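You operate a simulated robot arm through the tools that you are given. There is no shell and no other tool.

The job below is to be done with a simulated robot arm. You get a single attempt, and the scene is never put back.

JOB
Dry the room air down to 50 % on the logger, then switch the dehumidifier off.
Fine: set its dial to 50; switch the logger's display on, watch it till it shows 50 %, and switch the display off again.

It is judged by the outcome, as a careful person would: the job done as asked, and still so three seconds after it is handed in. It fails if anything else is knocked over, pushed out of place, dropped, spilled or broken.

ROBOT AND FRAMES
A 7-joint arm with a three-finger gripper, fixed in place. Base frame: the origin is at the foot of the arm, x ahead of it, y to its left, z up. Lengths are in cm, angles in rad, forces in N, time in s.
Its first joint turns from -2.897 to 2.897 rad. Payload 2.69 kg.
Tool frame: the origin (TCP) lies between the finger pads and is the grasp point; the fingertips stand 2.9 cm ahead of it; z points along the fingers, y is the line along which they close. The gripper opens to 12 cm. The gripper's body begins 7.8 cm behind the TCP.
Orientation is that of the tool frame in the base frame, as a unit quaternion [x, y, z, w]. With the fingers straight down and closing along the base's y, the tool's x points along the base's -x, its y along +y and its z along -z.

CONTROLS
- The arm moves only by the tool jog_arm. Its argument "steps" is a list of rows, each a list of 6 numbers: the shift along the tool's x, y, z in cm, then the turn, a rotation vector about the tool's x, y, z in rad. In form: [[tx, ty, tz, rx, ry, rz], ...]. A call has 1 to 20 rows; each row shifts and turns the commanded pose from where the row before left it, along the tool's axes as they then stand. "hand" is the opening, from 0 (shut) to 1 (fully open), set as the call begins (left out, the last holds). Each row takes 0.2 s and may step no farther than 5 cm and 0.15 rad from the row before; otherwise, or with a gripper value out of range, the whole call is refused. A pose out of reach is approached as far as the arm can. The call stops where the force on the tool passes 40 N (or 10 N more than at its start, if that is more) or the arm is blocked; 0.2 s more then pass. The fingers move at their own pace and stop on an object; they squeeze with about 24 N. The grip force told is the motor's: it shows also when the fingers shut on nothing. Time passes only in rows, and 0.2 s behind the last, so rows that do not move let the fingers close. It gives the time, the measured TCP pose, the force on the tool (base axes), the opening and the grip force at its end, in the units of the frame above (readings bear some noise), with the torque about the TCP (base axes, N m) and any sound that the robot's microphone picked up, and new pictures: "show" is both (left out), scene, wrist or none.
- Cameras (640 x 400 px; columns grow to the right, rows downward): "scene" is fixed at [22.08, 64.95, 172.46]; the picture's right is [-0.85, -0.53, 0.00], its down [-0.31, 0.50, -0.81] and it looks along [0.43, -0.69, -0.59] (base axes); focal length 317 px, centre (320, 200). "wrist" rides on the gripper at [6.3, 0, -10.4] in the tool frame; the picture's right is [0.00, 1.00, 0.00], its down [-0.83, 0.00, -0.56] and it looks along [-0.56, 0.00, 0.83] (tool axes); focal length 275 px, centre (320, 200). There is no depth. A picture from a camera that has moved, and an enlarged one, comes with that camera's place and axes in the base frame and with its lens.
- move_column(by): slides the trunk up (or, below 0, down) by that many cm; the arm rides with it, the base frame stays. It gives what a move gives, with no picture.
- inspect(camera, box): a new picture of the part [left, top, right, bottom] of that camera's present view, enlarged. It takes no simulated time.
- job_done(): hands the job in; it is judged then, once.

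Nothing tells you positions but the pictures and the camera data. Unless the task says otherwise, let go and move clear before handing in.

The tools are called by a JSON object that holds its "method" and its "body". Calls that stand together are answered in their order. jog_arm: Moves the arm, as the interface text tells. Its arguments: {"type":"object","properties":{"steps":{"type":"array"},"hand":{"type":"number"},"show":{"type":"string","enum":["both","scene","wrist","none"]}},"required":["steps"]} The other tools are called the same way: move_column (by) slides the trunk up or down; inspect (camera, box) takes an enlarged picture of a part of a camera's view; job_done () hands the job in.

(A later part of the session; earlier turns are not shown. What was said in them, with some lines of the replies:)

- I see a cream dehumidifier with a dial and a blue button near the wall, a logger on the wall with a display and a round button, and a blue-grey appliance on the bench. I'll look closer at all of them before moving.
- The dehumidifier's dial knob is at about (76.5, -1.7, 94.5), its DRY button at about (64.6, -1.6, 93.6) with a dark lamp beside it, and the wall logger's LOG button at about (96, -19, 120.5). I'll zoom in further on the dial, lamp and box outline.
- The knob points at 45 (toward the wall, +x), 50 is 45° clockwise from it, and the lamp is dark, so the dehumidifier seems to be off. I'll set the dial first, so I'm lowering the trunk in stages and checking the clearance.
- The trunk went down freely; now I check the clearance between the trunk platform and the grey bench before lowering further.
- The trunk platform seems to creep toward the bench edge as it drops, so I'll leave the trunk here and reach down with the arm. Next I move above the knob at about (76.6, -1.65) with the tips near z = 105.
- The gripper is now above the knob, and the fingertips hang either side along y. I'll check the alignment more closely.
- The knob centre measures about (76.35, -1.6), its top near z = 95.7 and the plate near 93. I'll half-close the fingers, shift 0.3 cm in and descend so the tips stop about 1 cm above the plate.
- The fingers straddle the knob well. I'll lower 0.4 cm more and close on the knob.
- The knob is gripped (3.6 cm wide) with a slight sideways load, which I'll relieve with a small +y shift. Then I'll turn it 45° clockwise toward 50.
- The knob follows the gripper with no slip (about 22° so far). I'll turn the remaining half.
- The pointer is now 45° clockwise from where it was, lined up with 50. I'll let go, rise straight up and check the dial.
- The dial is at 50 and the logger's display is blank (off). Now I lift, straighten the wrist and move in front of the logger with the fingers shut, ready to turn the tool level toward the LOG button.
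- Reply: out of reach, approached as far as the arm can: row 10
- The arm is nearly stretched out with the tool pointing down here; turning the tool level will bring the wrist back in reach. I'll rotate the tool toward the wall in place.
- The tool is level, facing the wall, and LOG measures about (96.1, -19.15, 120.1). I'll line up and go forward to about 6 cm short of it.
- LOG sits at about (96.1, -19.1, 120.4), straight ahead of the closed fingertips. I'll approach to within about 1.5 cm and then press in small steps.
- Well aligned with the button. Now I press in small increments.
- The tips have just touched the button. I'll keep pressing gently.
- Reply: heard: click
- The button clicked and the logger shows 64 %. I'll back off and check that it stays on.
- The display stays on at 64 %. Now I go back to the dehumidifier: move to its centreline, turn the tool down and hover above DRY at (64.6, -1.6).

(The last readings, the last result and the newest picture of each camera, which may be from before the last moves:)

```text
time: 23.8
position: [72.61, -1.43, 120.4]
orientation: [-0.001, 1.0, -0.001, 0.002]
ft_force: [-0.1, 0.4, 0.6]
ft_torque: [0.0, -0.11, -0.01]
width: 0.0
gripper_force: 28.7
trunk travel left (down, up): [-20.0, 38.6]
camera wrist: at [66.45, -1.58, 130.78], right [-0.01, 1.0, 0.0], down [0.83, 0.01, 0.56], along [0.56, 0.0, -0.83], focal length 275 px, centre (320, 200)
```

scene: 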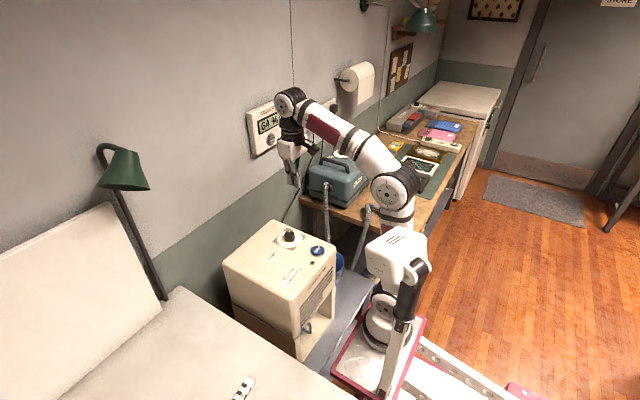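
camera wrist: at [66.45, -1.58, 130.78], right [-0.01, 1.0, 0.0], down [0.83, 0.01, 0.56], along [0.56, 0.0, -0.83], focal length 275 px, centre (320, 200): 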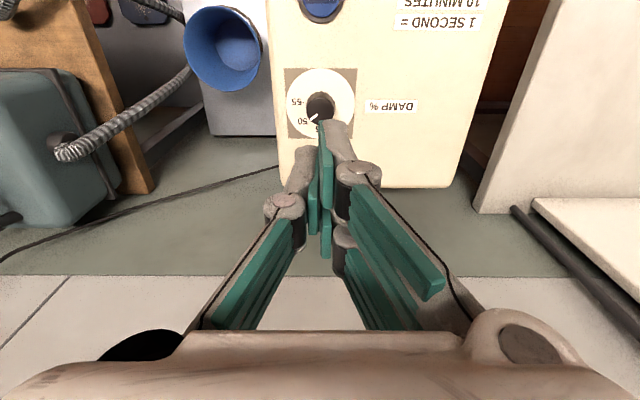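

Tool is down at (72.6, -1.4, 120.4). Now I move back and down to hover above the DRY button.

{"method": "jog_arm", "body": {"steps": [[2.0, -0.03, 4.0, 0, 0, 0], [2.0, -0.03, 4.0, 0, 0, 0], [2.0, -0.03, 4.0, 0, 0, 0], [2.0, -0.03, 4.0, 0, 0, 0], [0, 0, 0, 0, 0, 0]], "show": "both"}}

{"method": "inspect", "body": {"camera": "wrist", "box": [240, 0, 400, 200]}}

{"method": "inspect", "body": {"camera": "scene", "box": [265, 190, 345, 270]}}

```text
time: 25.0
position: [64.75, -1.8, 104.25]
orientation: [-0.001, 1.0, -0.001, 0.001]
ft_force: [0.1, 0.9, 0.3]
ft_torque: [0.02, 0.0, 0.0]
width: 0.0
gripper_force: 28.8
trunk travel left (down, up): [-20.0, 38.6]
camera wrist: at [58.62, -1.79, 114.73], right [-0.01, 1.0, 0.0], down [0.83, 0.0, 0.56], along [0.56, 0.0, -0.83], focal length 275 px, centre (320, 200)
```

scene: 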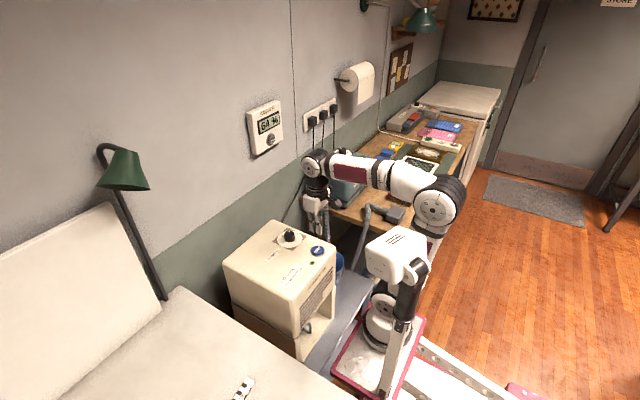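
wrist: 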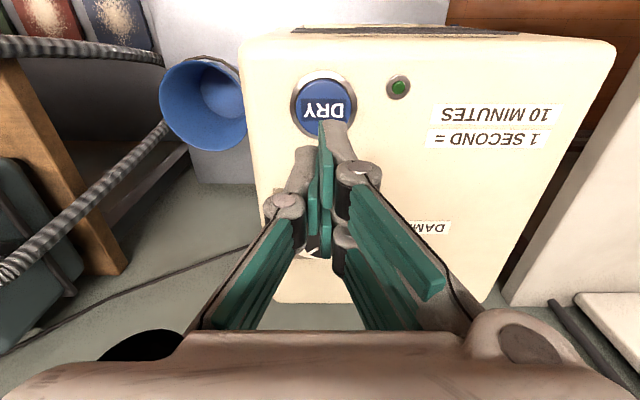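

```text
2.00 times, centred on (320, 100) of wrist
camera zoom: at [58.62, -1.79, 114.73], right [-0.01, 1.0, 0.0], down [0.83, 0.0, 0.56], along [0.56, 0.0, -0.83], focal length 551 px, centre (320, 400)
```

zoom: 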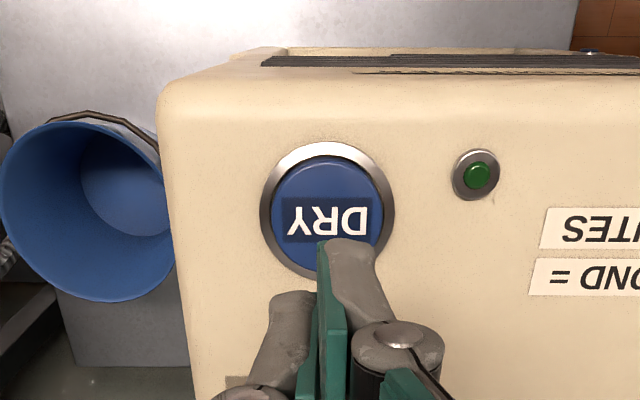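

```text
5.00 times, centred on (305, 230) of scene
camera zoom: at [22.08, 64.95, 172.46], right [-0.85, -0.53, 0.0], down [-0.31, 0.5, -0.81], along [0.43, -0.69, -0.59], focal length 1583 px, centre (395, 50)
```

zoom: 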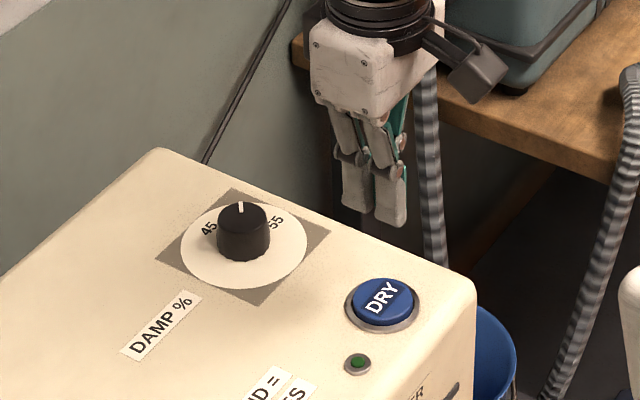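

DRY measures about (64.35, -1.5, 93.7) and the logger stays readable from the scene camera. I'll centre and descend to just above the button.

{"method": "jog_arm", "body": {"steps": [[0.35, 0.28, 2.5, 0, 0, 0], [0, 0, 2.5, 0, 0, 0], [0, 0, 1.3, 0, 0, 0], [0, 0, 0, 0, 0, 0]], "show": "none"}}

{"method": "inspect", "body": {"camera": "wrist", "box": [240, 20, 400, 200]}}

{"method": "inspect", "body": {"camera": "scene", "box": [265, 190, 345, 270]}}

```text
time: 26.0
position: [64.7, -1.34, 97.95]
orientation: [0.001, 1.0, 0.0, 0.003]
ft_force: [0.0, 0.1, 0.9]
ft_torque: [0.0, 0.02, 0.0]
width: 0.0
gripper_force: 28.5
trunk travel left (down, up): [-20.0, 38.6]
```

```text
2.22 times, centred on (320, 110) of wrist
camera zoom: at [58.26, -1.42, 108.39], right [-0.01, 1.0, 0.0], down [0.83, 0.0, 0.56], along [0.56, 0.0, -0.83], focal length 612 px, centre (320, 400)
```

zoom: 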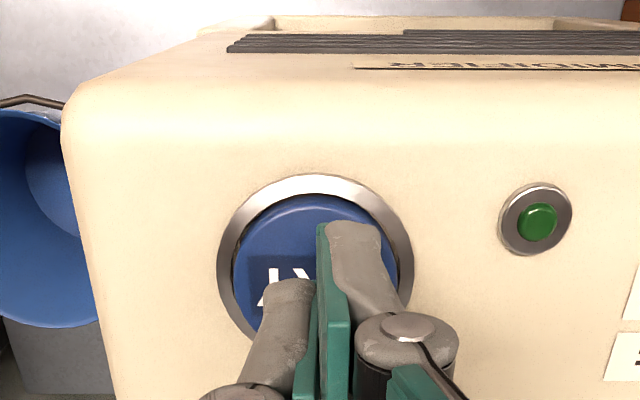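

```text
5.00 times, centred on (305, 230) of scene
camera zoom: at [22.08, 64.95, 172.46], right [-0.85, -0.53, 0.0], down [-0.31, 0.5, -0.81], along [0.43, -0.69, -0.59], focal length 1583 px, centre (395, 50)
```

zoom: 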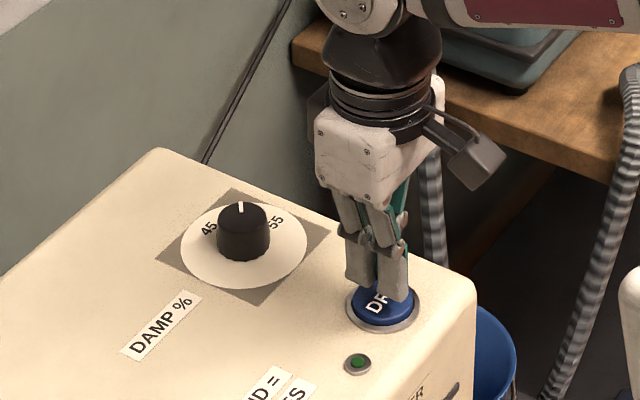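

Right above the button now, with the lamp still off. Pressing down in small steps.

{"method": "jog_arm", "body": {"steps": [[0.1, 0, 0.4, 0, 0, 0], [0, 0, 0.4, 0, 0, 0], [0, 0, 0.3, 0, 0, 0]], "show": "none"}}

```text
time: 26.8
position: [64.46, -1.41, 96.92]
orientation: [0.0, 1.0, -0.001, 0.002]
ft_force: [0.4, -0.3, 1.1]
ft_torque: [-0.01, -0.02, 0.05]
width: 0.0
gripper_force: 28.0
trunk travel left (down, up): [-20.0, 38.6]
```

{"method": "jog_arm", "body": {"steps": [[0, 0, 0.3, 0, 0, 0], [0, 0, 0.3, 0, 0, 0]], "show": "none"}}

```text
time: 27.4
position: [64.41, -1.32, 96.36]
orientation: [0.0, 1.0, -0.001, 0.002]
ft_force: [1.3, -0.7, 1.0]
ft_torque: [-0.03, 0.02, -0.02]
width: 0.63
gripper_force: 28.4
trunk travel left (down, up): [-20.0, 38.6]
```

Contact has begun. I'll press the last few millimetres.

{"method": "jog_arm", "body": {"steps": [[0, 0, 0.25, 0, 0, 0], [0, 0, 0.2, 0, 0, 0]], "show": "none"}}

{"method": "inspect", "body": {"camera": "scene", "box": [235, 90, 325, 175]}}

{"method": "inspect", "body": {"camera": "wrist", "box": [240, 20, 400, 200]}}

```text
time: 28.0
position: [64.37, -1.49, 95.91]
orientation: [0.0, 1.0, -0.001, 0.002]
ft_force: [-0.5, -1.2, 11.0]
ft_torque: [0.02, 0.04, 0.02]
width: 0.6
gripper_force: 28.6
trunk travel left (down, up): [-20.0, 38.6]
heard: click
```

```text
4.71 times, centred on (280, 132) of scene
camera zoom: at [22.08, 64.95, 172.46], right [-0.85, -0.53, 0.0], down [-0.31, 0.5, -0.81], along [0.43, -0.69, -0.59], focal length 1490 px, centre (508, 518)
```

zoom: 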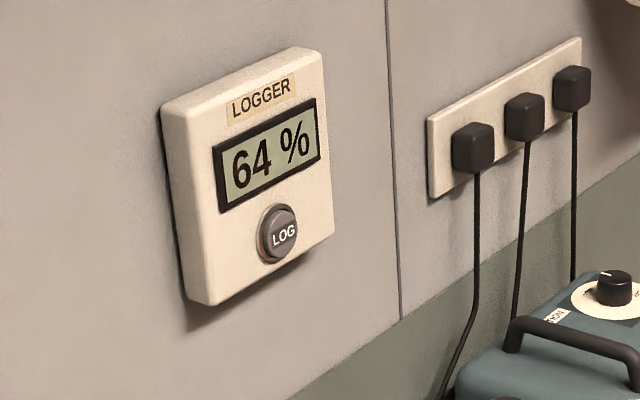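

```text
2.22 times, centred on (320, 110) of wrist
camera zoom: at [58.1, -1.45, 106.33], right [-0.01, 1.0, 0.0], down [0.83, 0.0, 0.56], along [0.56, 0.0, -0.83], focal length 612 px, centre (320, 400)
```

zoom: 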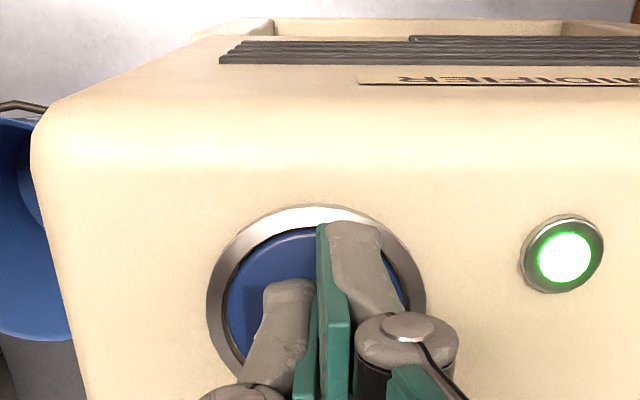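

It clicked and the green lamp is lit, so the dehumidifier is running. I'll lift just off the button and watch the logger.

{"method": "jog_arm", "body": {"steps": [[0, 0, -0.8, 0, 0, 0], [0, 0, -0.9, 0, 0, 0], [0, 0, 0, 0, 0, 0]], "show": "none"}}

{"method": "inspect", "body": {"camera": "scene", "box": [235, 90, 325, 175]}}

{"method": "inspect", "body": {"camera": "wrist", "box": [240, 20, 400, 200]}}

```text
time: 28.8
position: [64.31, -1.49, 97.48]
orientation: [0.0, 1.0, -0.001, 0.002]
ft_force: [-0.3, 0.2, -0.2]
ft_torque: [0.01, -0.03, -0.01]
width: 0.0
gripper_force: 29.0
trunk travel left (down, up): [-20.0, 38.6]
```

```text
4.71 times, centred on (280, 132) of scene
camera zoom: at [22.08, 64.95, 172.46], right [-0.85, -0.53, 0.0], down [-0.31, 0.5, -0.81], along [0.43, -0.69, -0.59], focal length 1490 px, centre (508, 518)
```

zoom: 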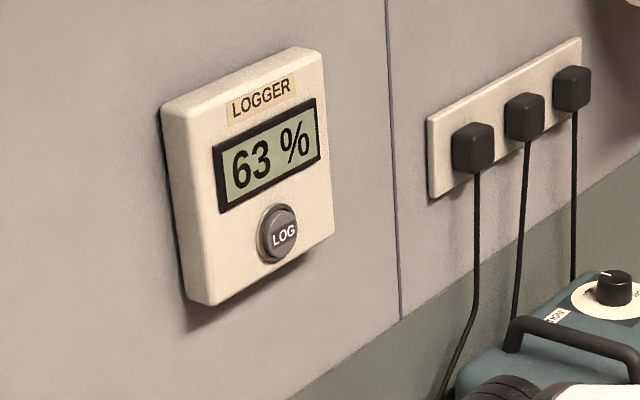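

```text
2.22 times, centred on (320, 110) of wrist
camera zoom: at [58.08, -1.42, 107.95], right [-0.01, 1.0, 0.0], down [0.83, 0.0, 0.56], along [0.56, 0.0, -0.83], focal length 612 px, centre (320, 400)
```

zoom: 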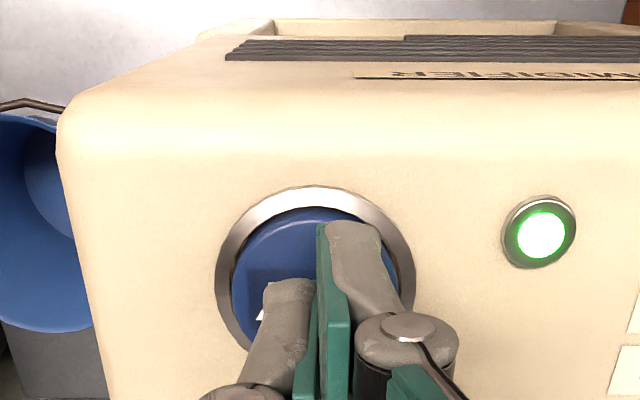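

The reading has started falling (63 %). I'll wait about 2 s while hovering.

{"method": "jog_arm", "body": {"steps": [[0, 0, 0, 0, 0, 0], [0, 0, 0, 0, 0, 0], [0, 0, 0, 0, 0, 0], [0, 0, 0, 0, 0, 0], [0, 0, 0, 0, 0, 0], [0, 0, 0, 0, 0, 0], [0, 0, 0, 0, 0, 0], [0, 0, 0, 0, 0, 0], [0, 0, 0, 0, 0, 0], [0, 0, 0, 0, 0, 0]], "show": "none"}}

{"method": "inspect", "body": {"camera": "scene", "box": [235, 90, 325, 175]}}

```text
time: 31.0
position: [64.37, -1.44, 97.5]
orientation: [0.0, 1.0, -0.001, 0.002]
ft_force: [0.1, 0.3, -0.4]
ft_torque: [-0.01, -0.02, -0.02]
width: 0.02
gripper_force: 29.0
trunk travel left (down, up): [-20.0, 38.6]
```

```text
4.71 times, centred on (280, 132) of scene
camera zoom: at [22.08, 64.95, 172.46], right [-0.85, -0.53, 0.0], down [-0.31, 0.5, -0.81], along [0.43, -0.69, -0.59], focal length 1490 px, centre (508, 518)
```

zoom: 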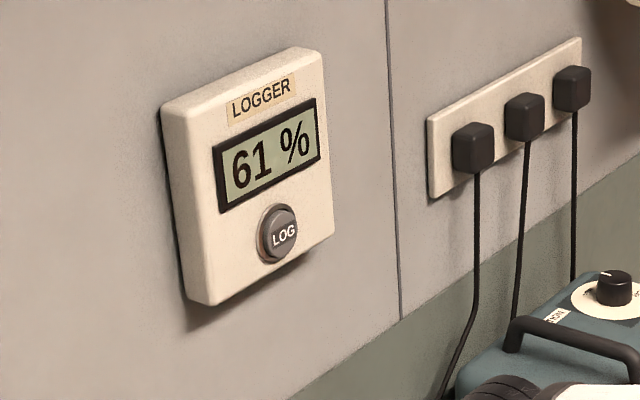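

Now 61 % at t = 31, falling at about 1 % per second, so 50 % should come near t = 42. I'll wait 4 s.

{"method": "jog_arm", "body": {"steps": [[0, 0, 0, 0, 0, 0], [0, 0, 0, 0, 0, 0], [0, 0, 0, 0, 0, 0], [0, 0, 0, 0, 0, 0], [0, 0, 0, 0, 0, 0], [0, 0, 0, 0, 0, 0], [0, 0, 0, 0, 0, 0], [0, 0, 0, 0, 0, 0], [0, 0, 0, 0, 0, 0], [0, 0, 0, 0, 0, 0], [0, 0, 0, 0, 0, 0], [0, 0, 0, 0, 0, 0], [0, 0, 0, 0, 0, 0], [0, 0, 0, 0, 0, 0], [0, 0, 0, 0, 0, 0], [0, 0, 0, 0, 0, 0], [0, 0, 0, 0, 0, 0], [0, 0, 0, 0, 0, 0], [0, 0, 0, 0, 0, 0]], "show": "none"}}

{"method": "inspect", "body": {"camera": "scene", "box": [235, 90, 325, 175]}}

```text
time: 35.0
position: [64.34, -1.38, 97.5]
orientation: [0.001, 1.0, -0.001, 0.002]
ft_force: [-1.1, 0.0, -0.2]
ft_torque: [0.0, 0.0, 0.0]
width: 0.0
gripper_force: 28.2
trunk travel left (down, up): [-20.0, 38.6]
```

```text
4.71 times, centred on (280, 132) of scene
camera zoom: at [22.08, 64.95, 172.46], right [-0.85, -0.53, 0.0], down [-0.31, 0.5, -0.81], along [0.43, -0.69, -0.59], focal length 1490 px, centre (508, 518)
```

zoom: 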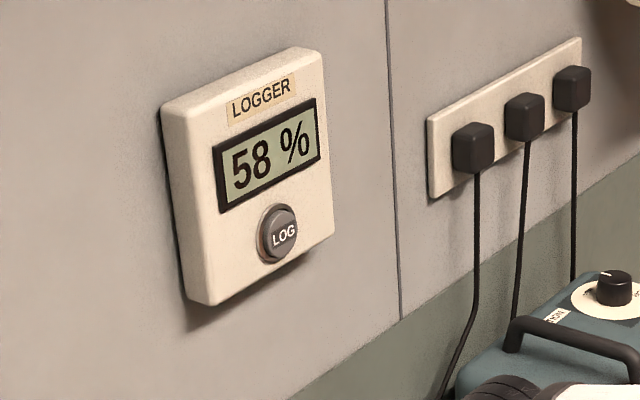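

58 % at t = 35, so about 0.8 % per second. I'll wait another 4 s.

{"method": "jog_arm", "body": {"steps": [[0, 0, 0, 0, 0, 0], [0, 0, 0, 0, 0, 0], [0, 0, 0, 0, 0, 0], [0, 0, 0, 0, 0, 0], [0, 0, 0, 0, 0, 0], [0, 0, 0, 0, 0, 0], [0, 0, 0, 0, 0, 0], [0, 0, 0, 0, 0, 0], [0, 0, 0, 0, 0, 0], [0, 0, 0, 0, 0, 0], [0, 0, 0, 0, 0, 0], [0, 0, 0, 0, 0, 0], [0, 0, 0, 0, 0, 0], [0, 0, 0, 0, 0, 0], [0, 0, 0, 0, 0, 0], [0, 0, 0, 0, 0, 0], [0, 0, 0, 0, 0, 0], [0, 0, 0, 0, 0, 0], [0, 0, 0, 0, 0, 0]], "show": "none"}}

{"method": "inspect", "body": {"camera": "scene", "box": [235, 90, 325, 175]}}

```text
time: 39.0
position: [64.44, -1.51, 97.5]
orientation: [0.0, 1.0, -0.001, 0.002]
ft_force: [0.6, 0.4, -0.4]
ft_torque: [0.01, 0.04, 0.02]
width: 0.0
gripper_force: 29.2
trunk travel left (down, up): [-20.0, 38.6]
```

```text
4.71 times, centred on (280, 132) of scene
camera zoom: at [22.08, 64.95, 172.46], right [-0.85, -0.53, 0.0], down [-0.31, 0.5, -0.81], along [0.43, -0.69, -0.59], focal length 1490 px, centre (508, 518)
```

zoom: 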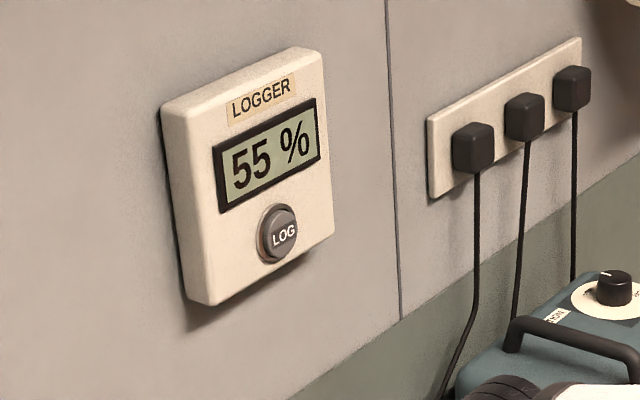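

55 % at t = 39. Another 4 s should bring it to roughly 52 %.

{"method": "jog_arm", "body": {"steps": [[0, 0, 0, 0, 0, 0], [0, 0, 0, 0, 0, 0], [0, 0, 0, 0, 0, 0], [0, 0, 0, 0, 0, 0], [0, 0, 0, 0, 0, 0], [0, 0, 0, 0, 0, 0], [0, 0, 0, 0, 0, 0], [0, 0, 0, 0, 0, 0], [0, 0, 0, 0, 0, 0], [0, 0, 0, 0, 0, 0], [0, 0, 0, 0, 0, 0], [0, 0, 0, 0, 0, 0], [0, 0, 0, 0, 0, 0], [0, 0, 0, 0, 0, 0], [0, 0, 0, 0, 0, 0], [0, 0, 0, 0, 0, 0], [0, 0, 0, 0, 0, 0], [0, 0, 0, 0, 0, 0], [0, 0, 0, 0, 0, 0]], "show": "none"}}

{"method": "inspect", "body": {"camera": "scene", "box": [235, 90, 325, 175]}}

```text
time: 43.0
position: [64.38, -1.44, 97.55]
orientation: [0.001, 1.0, 0.0, 0.002]
ft_force: [0.7, 0.4, 0.4]
ft_torque: [0.01, 0.01, -0.02]
width: 0.01
gripper_force: 28.6
trunk travel left (down, up): [-20.0, 38.6]
```

```text
4.71 times, centred on (280, 132) of scene
camera zoom: at [22.08, 64.95, 172.46], right [-0.85, -0.53, 0.0], down [-0.31, 0.5, -0.81], along [0.43, -0.69, -0.59], focal length 1490 px, centre (508, 518)
```

zoom: 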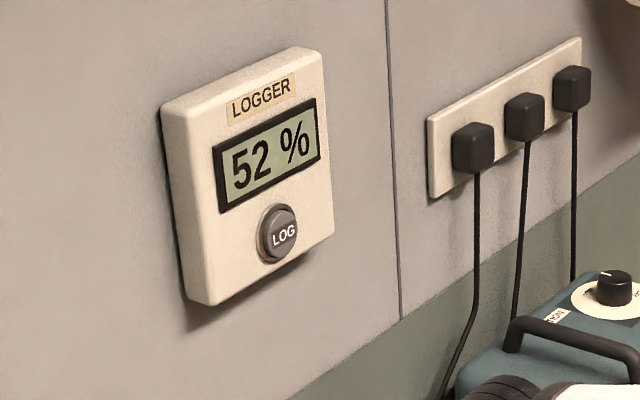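

52 % at t = 43. I'll shorten the waits to about 1.2 s now.

{"method": "jog_arm", "body": {"steps": [[0, 0, 0, 0, 0, 0], [0, 0, 0, 0, 0, 0], [0, 0, 0, 0, 0, 0], [0, 0, 0, 0, 0, 0], [0, 0, 0, 0, 0, 0]], "show": "none"}}

{"method": "inspect", "body": {"camera": "scene", "box": [235, 90, 325, 175]}}

```text
time: 44.2
position: [64.29, -1.32, 97.54]
orientation: [-0.001, 1.0, -0.001, 0.001]
ft_force: [1.0, -0.7, -0.5]
ft_torque: [0.0, 0.01, 0.0]
width: 0.03
gripper_force: 28.8
trunk travel left (down, up): [-20.0, 38.6]
```

```text
4.71 times, centred on (280, 132) of scene
camera zoom: at [22.08, 64.95, 172.46], right [-0.85, -0.53, 0.0], down [-0.31, 0.5, -0.81], along [0.43, -0.69, -0.59], focal length 1490 px, centre (508, 518)
```

zoom: 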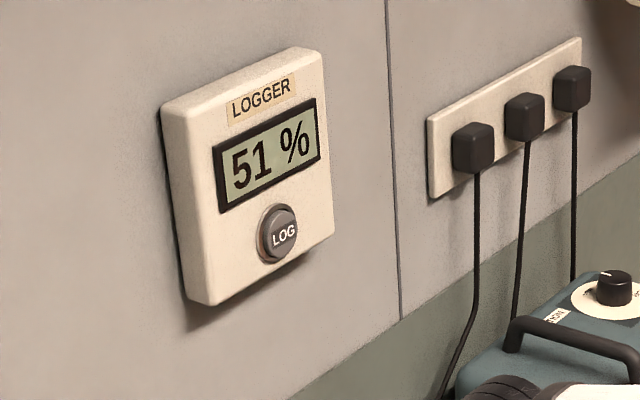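

51 % at t = 44.2. I'll wait about 0.8 s more, edging down but staying clear of the button.

{"method": "jog_arm", "body": {"steps": [[0, 0, 0.3, 0, 0, 0], [0, 0, 0, 0, 0, 0], [0, 0, 0, 0, 0, 0]], "show": "none"}}

{"method": "inspect", "body": {"camera": "scene", "box": [235, 90, 325, 175]}}

```text
time: 45.0
position: [64.34, -1.37, 97.23]
orientation: [0.0, 1.0, -0.001, 0.002]
ft_force: [0.3, 1.4, 0.2]
ft_torque: [0.0, -0.03, 0.01]
width: 0.03
gripper_force: 29.0
trunk travel left (down, up): [-20.0, 38.6]
```

```text
4.71 times, centred on (280, 132) of scene
camera zoom: at [22.08, 64.95, 172.46], right [-0.85, -0.53, 0.0], down [-0.31, 0.5, -0.81], along [0.43, -0.69, -0.59], focal length 1490 px, centre (508, 518)
```

zoom: 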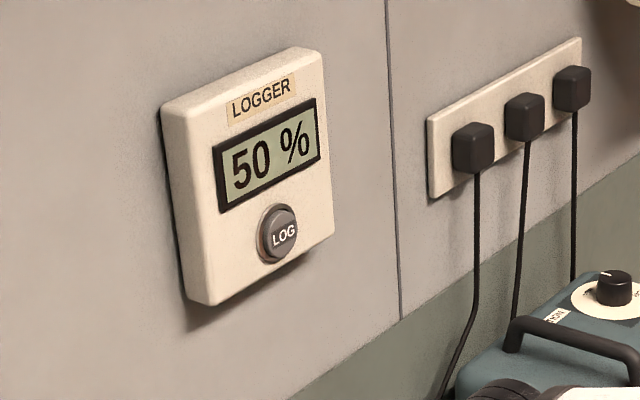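

The logger shows 50 % (t = 45.0). I'm pressing DRY now to switch the dehumidifier off.

{"method": "jog_arm", "body": {"steps": [[0, 0, 0.6, 0, 0, 0], [0, 0, 0.45, 0, 0, 0], [0, 0, 0.3, 0, 0, 0]], "show": "none"}}

{"method": "inspect", "body": {"camera": "wrist", "box": [240, 20, 400, 200]}}

{"method": "inspect", "body": {"camera": "scene", "box": [235, 90, 325, 175]}}

```text
time: 45.8
position: [64.47, -1.4, 95.94]
orientation: [0.0, 1.0, -0.001, 0.003]
ft_force: [0.5, 0.0, 9.7]
ft_torque: [0.02, 0.0, 0.01]
width: 0.62
gripper_force: 28.5
trunk travel left (down, up): [-20.0, 38.6]
heard: click
```

```text
2.22 times, centred on (320, 110) of wrist
camera zoom: at [58.1, -1.44, 106.35], right [-0.01, 1.0, 0.0], down [0.83, 0.0, 0.56], along [0.56, 0.0, -0.83], focal length 612 px, centre (320, 400)
```

zoom: 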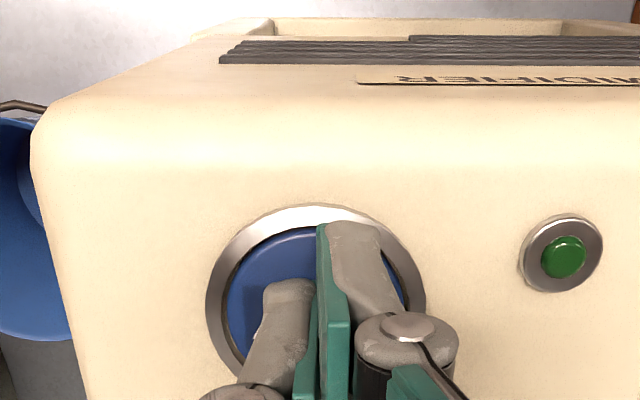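

```text
4.71 times, centred on (280, 132) of scene
camera zoom: at [22.08, 64.95, 172.46], right [-0.85, -0.53, 0.0], down [-0.31, 0.5, -0.81], along [0.43, -0.69, -0.59], focal length 1490 px, centre (508, 518)
```

zoom: 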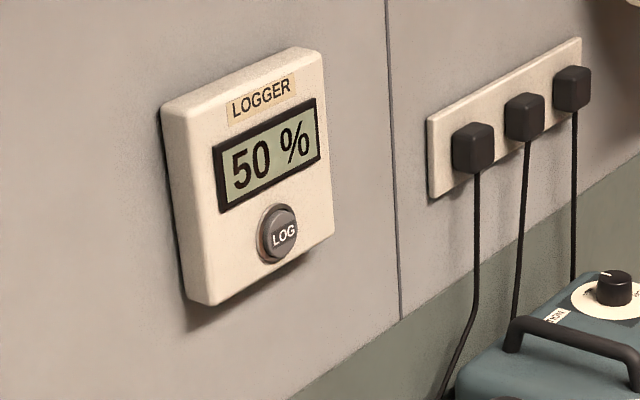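

It clicked, the lamp is off and the logger still shows 50 %. I'll lift clear and confirm both hold before going to the logger.

{"method": "jog_arm", "body": {"steps": [[0, 0, -0.9, 0, 0, 0], [0, 0, -3.4, 0, 0, 0], [-1.64, 0, -4.04, 0, 0, 0], [-1.64, 0, -4.04, 0, 0, 0], [-1.64, 0, -4.04, 0, 0, 0], [-1.64, 0, -4.04, 0, 0, 0], [-1.64, 0, -4.04, 0, 0, 0]], "show": "scene"}}

{"method": "inspect", "body": {"camera": "scene", "box": [225, 90, 345, 275]}}

{"method": "inspect", "body": {"camera": "scene", "box": [265, 210, 345, 275]}}

```text
time: 47.4
position: [72.48, -1.45, 120.45]
orientation: [0.0, 1.0, -0.001, 0.001]
ft_force: [-0.3, 0.2, 0.8]
ft_torque: [-0.02, -0.04, -0.01]
width: 0.0
gripper_force: 28.6
trunk travel left (down, up): [-20.0, 38.6]
```

scene: 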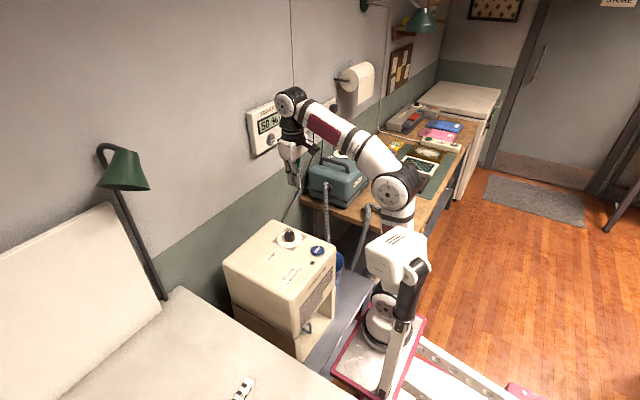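

```text
2.16 times, centred on (285, 182) of scene
camera zoom: at [22.08, 64.95, 172.46], right [-0.85, -0.53, 0.0], down [-0.31, 0.5, -0.81], along [0.43, -0.69, -0.59], focal length 684 px, centre (396, 238)
```

zoom: 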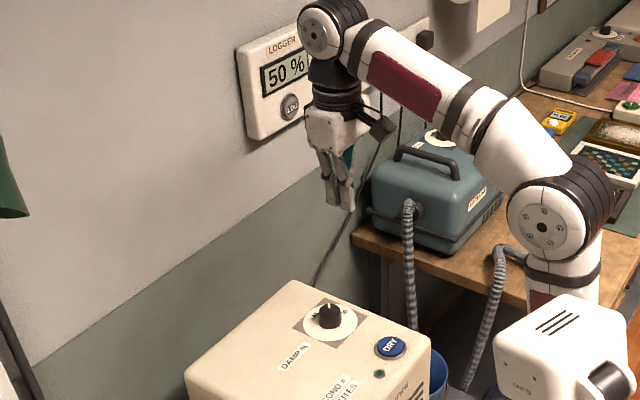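

```text
6.15 times, centred on (305, 242) of scene
camera zoom: at [22.08, 64.95, 172.46], right [-0.85, -0.53, 0.0], down [-0.31, 0.5, -0.81], along [0.43, -0.69, -0.59], focal length 1948 px, centre (412, -62)
```

zoom: 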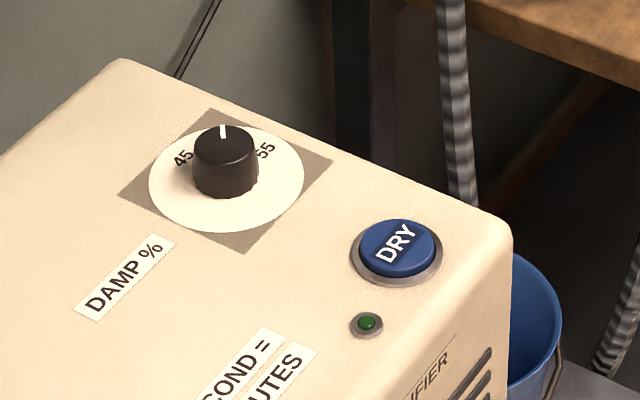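

The dehumidifier is off, its dial is at 50 and the logger holds at 50 %. Now I turn the tool level and return in front of the LOG button.

{"method": "jog_arm", "body": {"steps": [[0, 0, 0, 0, -0.1428, 0], [0, 0, 0, 0, -0.1428, 0], [0, 0, 0, 0, -0.1428, 0], [0, 0, 0, 0, -0.1428, 0], [0, 0, 0, 0, -0.1428, 0], [0, 0, 0, 0, -0.1428, 0], [0, 0, 0, 0, -0.1428, 0], [0, 0, 0, 0, -0.1428, 0], [0, 0, 0, 0, -0.1428, 0], [0, 0, 0, 0, -0.1428, 0], [0, 0, 0, 0, -0.1428, 0], [0, -4.43, 2.0, 0, 0, 0], [0, -4.43, 2.0, 0, 0, 0], [0, -4.43, 2.0, 0, 0, 0], [0, -4.43, 2.0, 0, 0, 0], [0, 0, 0, 0, 0, 0]], "show": "both"}}

{"method": "inspect", "body": {"camera": "scene", "box": [235, 90, 325, 175]}}

```text
time: 50.8
position: [80.44, -19.09, 120.42]
orientation: [-0.002, 0.706, 0.0, 0.708]
ft_force: [0.3, -0.2, -0.3]
ft_torque: [-0.02, -0.05, 0.01]
width: 0.0
gripper_force: 28.8
trunk travel left (down, up): [-20.0, 38.6]
camera wrist: at [70.14, -19.2, 114.03], right [0.0, 1.0, -0.01], down [-0.56, 0.01, 0.83], along [0.83, 0.0, 0.56], focal length 275 px, centre (320, 200)
```

scene: 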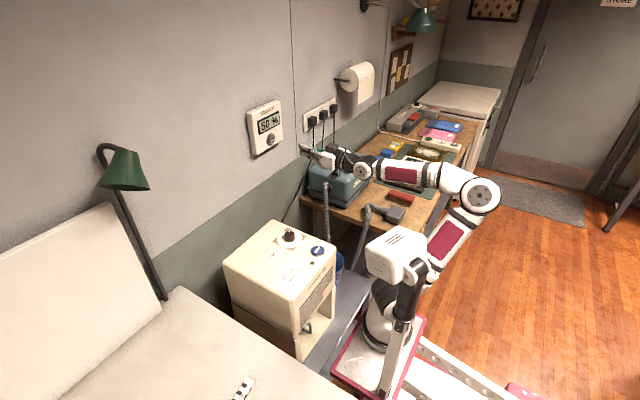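
wrist: 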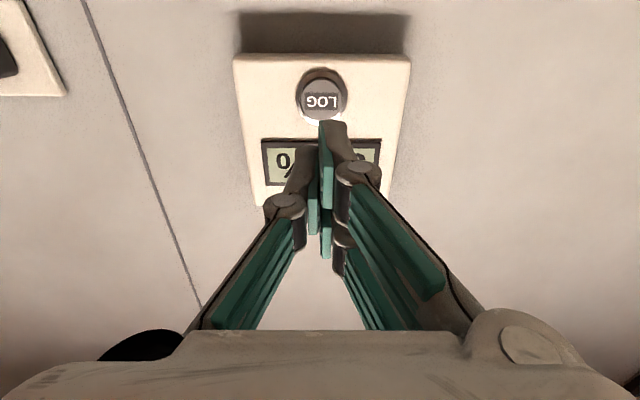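

```text
4.71 times, centred on (280, 132) of scene
camera zoom: at [22.08, 64.95, 172.46], right [-0.85, -0.53, 0.0], down [-0.31, 0.5, -0.81], along [0.43, -0.69, -0.59], focal length 1490 px, centre (508, 518)
```

zoom: 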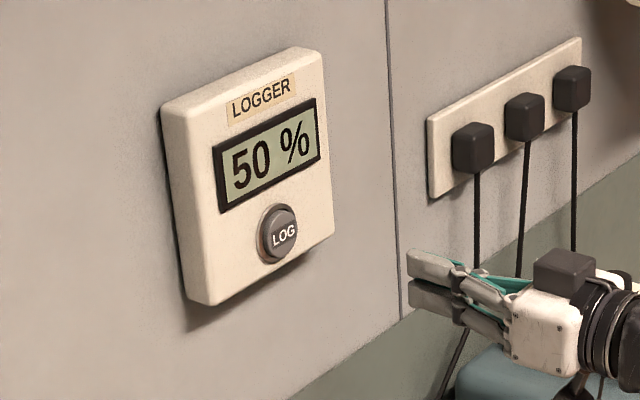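

Still 50 % and aligned with LOG. I'll advance to just short of the button.

{"method": "jog_arm", "body": {"steps": [[0, 0, 4, 0, 0, 0], [0, 0, 4, 0, 0, 0], [0, 0, 3, 0, 0, 0], [0, 0, 1, 0, 0, 0], [0, 0, 0.3, 0, 0, 0]], "show": "none"}}

{"method": "inspect", "body": {"camera": "scene", "box": [235, 90, 325, 175]}}

```text
time: 52.0
position: [92.86, -18.96, 120.55]
orientation: [-0.001, 0.706, 0.0, 0.708]
ft_force: [0.3, 0.1, 0.7]
ft_torque: [-0.04, -0.01, -0.02]
width: 0.0
gripper_force: 28.4
trunk travel left (down, up): [-20.0, 38.6]
```

```text
4.71 times, centred on (280, 132) of scene
camera zoom: at [22.08, 64.95, 172.46], right [-0.85, -0.53, 0.0], down [-0.31, 0.5, -0.81], along [0.43, -0.69, -0.59], focal length 1490 px, centre (508, 518)
```

zoom: 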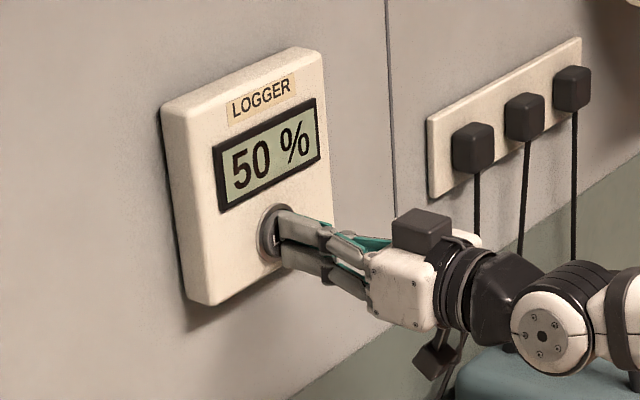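

The tips are just short of the button. I'll press it once to switch the display off.

{"method": "jog_arm", "body": {"steps": [[0, 0, 0.35, 0, 0, 0], [0, 0, 0.35, 0, 0, 0], [0, 0, 0.2, 0, 0, 0]], "show": "none"}}

{"method": "inspect", "body": {"camera": "scene", "box": [235, 90, 325, 175]}}

```text
time: 52.8
position: [93.72, -18.95, 120.63]
orientation: [-0.001, 0.707, 0.001, 0.707]
ft_force: [-10.4, 2.1, -2.0]
ft_torque: [0.01, 0.11, 0.06]
width: 0.58
gripper_force: 28.7
trunk travel left (down, up): [-20.0, 38.6]
heard: click
```

```text
4.71 times, centred on (280, 132) of scene
camera zoom: at [22.08, 64.95, 172.46], right [-0.85, -0.53, 0.0], down [-0.31, 0.5, -0.81], along [0.43, -0.69, -0.59], focal length 1490 px, centre (508, 518)
```

zoom: 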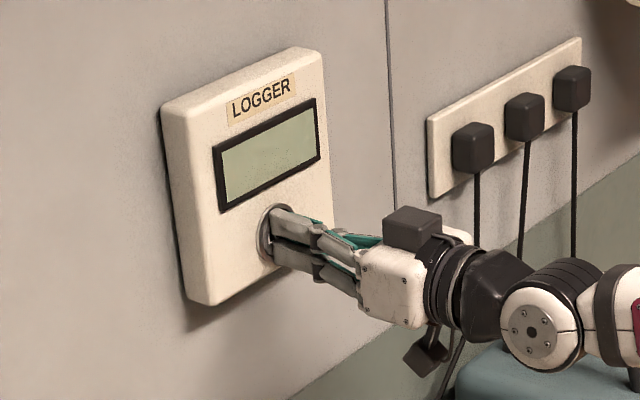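

It clicked and the display is blank. I'll back straight away from the wall and check everything one last time.

{"method": "jog_arm", "body": {"steps": [[0, 0, -1.5, 0, 0, 0], [0, 0, -3.5, 0, 0, 0], [0, 0, -4, 0, 0, 0], [0, 0, -4, 0, 0, 0], [0, 0, -3, 0, 0, 0], [0, 0, 0, 0, 0, 0]], "show": "both"}}

{"method": "inspect", "body": {"camera": "scene", "box": [235, 90, 325, 175]}}

{"method": "inspect", "body": {"camera": "scene", "box": [265, 210, 345, 275]}}

```text
time: 54.2
position: [77.8, -19.11, 120.64]
orientation: [0.0, 0.706, -0.001, 0.708]
ft_force: [0.1, -0.6, 0.4]
ft_torque: [0.02, 0.0, 0.03]
width: 0.0
gripper_force: 28.6
trunk travel left (down, up): [-20.0, 38.6]
camera wrist: at [67.41, -19.13, 114.18], right [0.0, 1.0, -0.01], down [-0.56, 0.0, 0.83], along [0.83, 0.0, 0.56], focal length 275 px, centre (320, 200)
```

scene: 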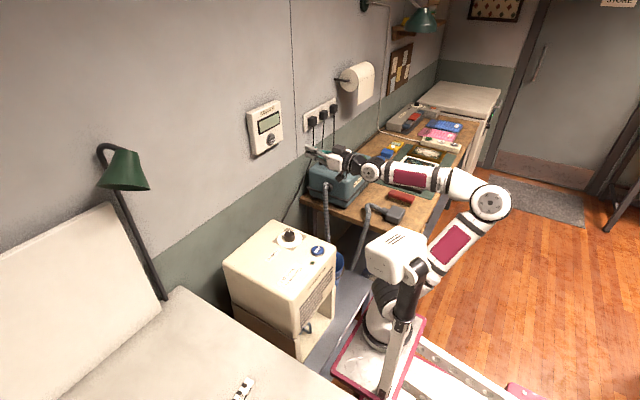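
wrist: 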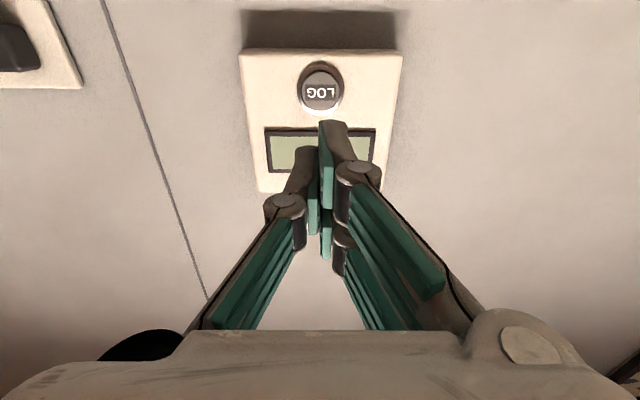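

```text
4.71 times, centred on (280, 132) of scene
camera zoom: at [22.08, 64.95, 172.46], right [-0.85, -0.53, 0.0], down [-0.31, 0.5, -0.81], along [0.43, -0.69, -0.59], focal length 1490 px, centre (508, 518)
```

zoom: 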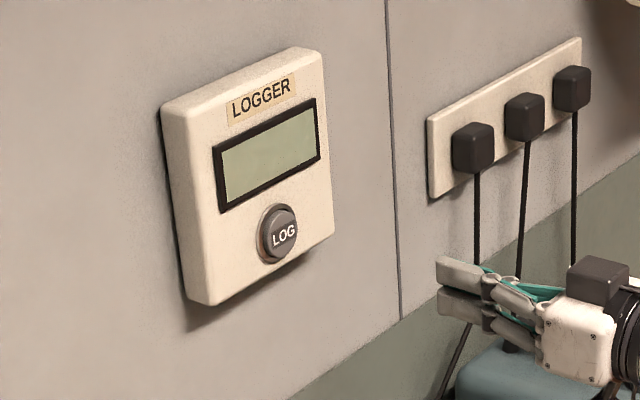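

```text
6.15 times, centred on (305, 242) of scene
camera zoom: at [22.08, 64.95, 172.46], right [-0.85, -0.53, 0.0], down [-0.31, 0.5, -0.81], along [0.43, -0.69, -0.59], focal length 1948 px, centre (412, -62)
```

zoom: 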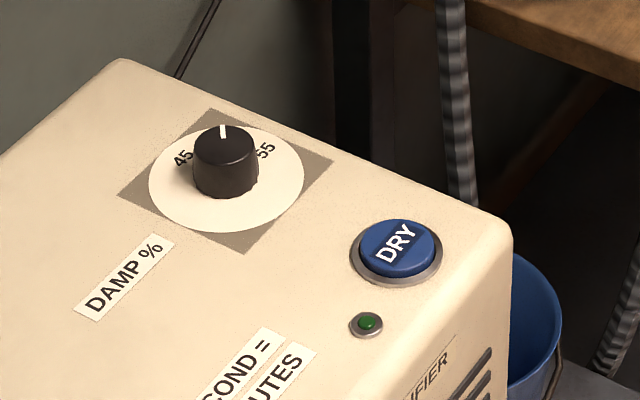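

The logger last read 50 % and its display is off again. The dehumidifier is off with its dial at 50, nothing has been disturbed and the arm is clear, so I'm handing the job in.

{"method": "job_done", "body": {}}

```text
The job is handed in.
```

The room air is down to 50 % on the logger, and the dehumidifier is switched off.

- **Dial:** I turned it from 45 to 50 before starting.
- **Drying:** With the display on, the logger read 64 % at the start and fell to 50 % in about 17 seconds. I then pressed DRY, and the green lamp went out.
- **Logger:** It still showed 50 % about six seconds after the dehumidifier went off. I then switched the display off, and it stayed blank.

I saw nothing knocked over or moved out of place. The arm was clear of everything when I handed the job in.
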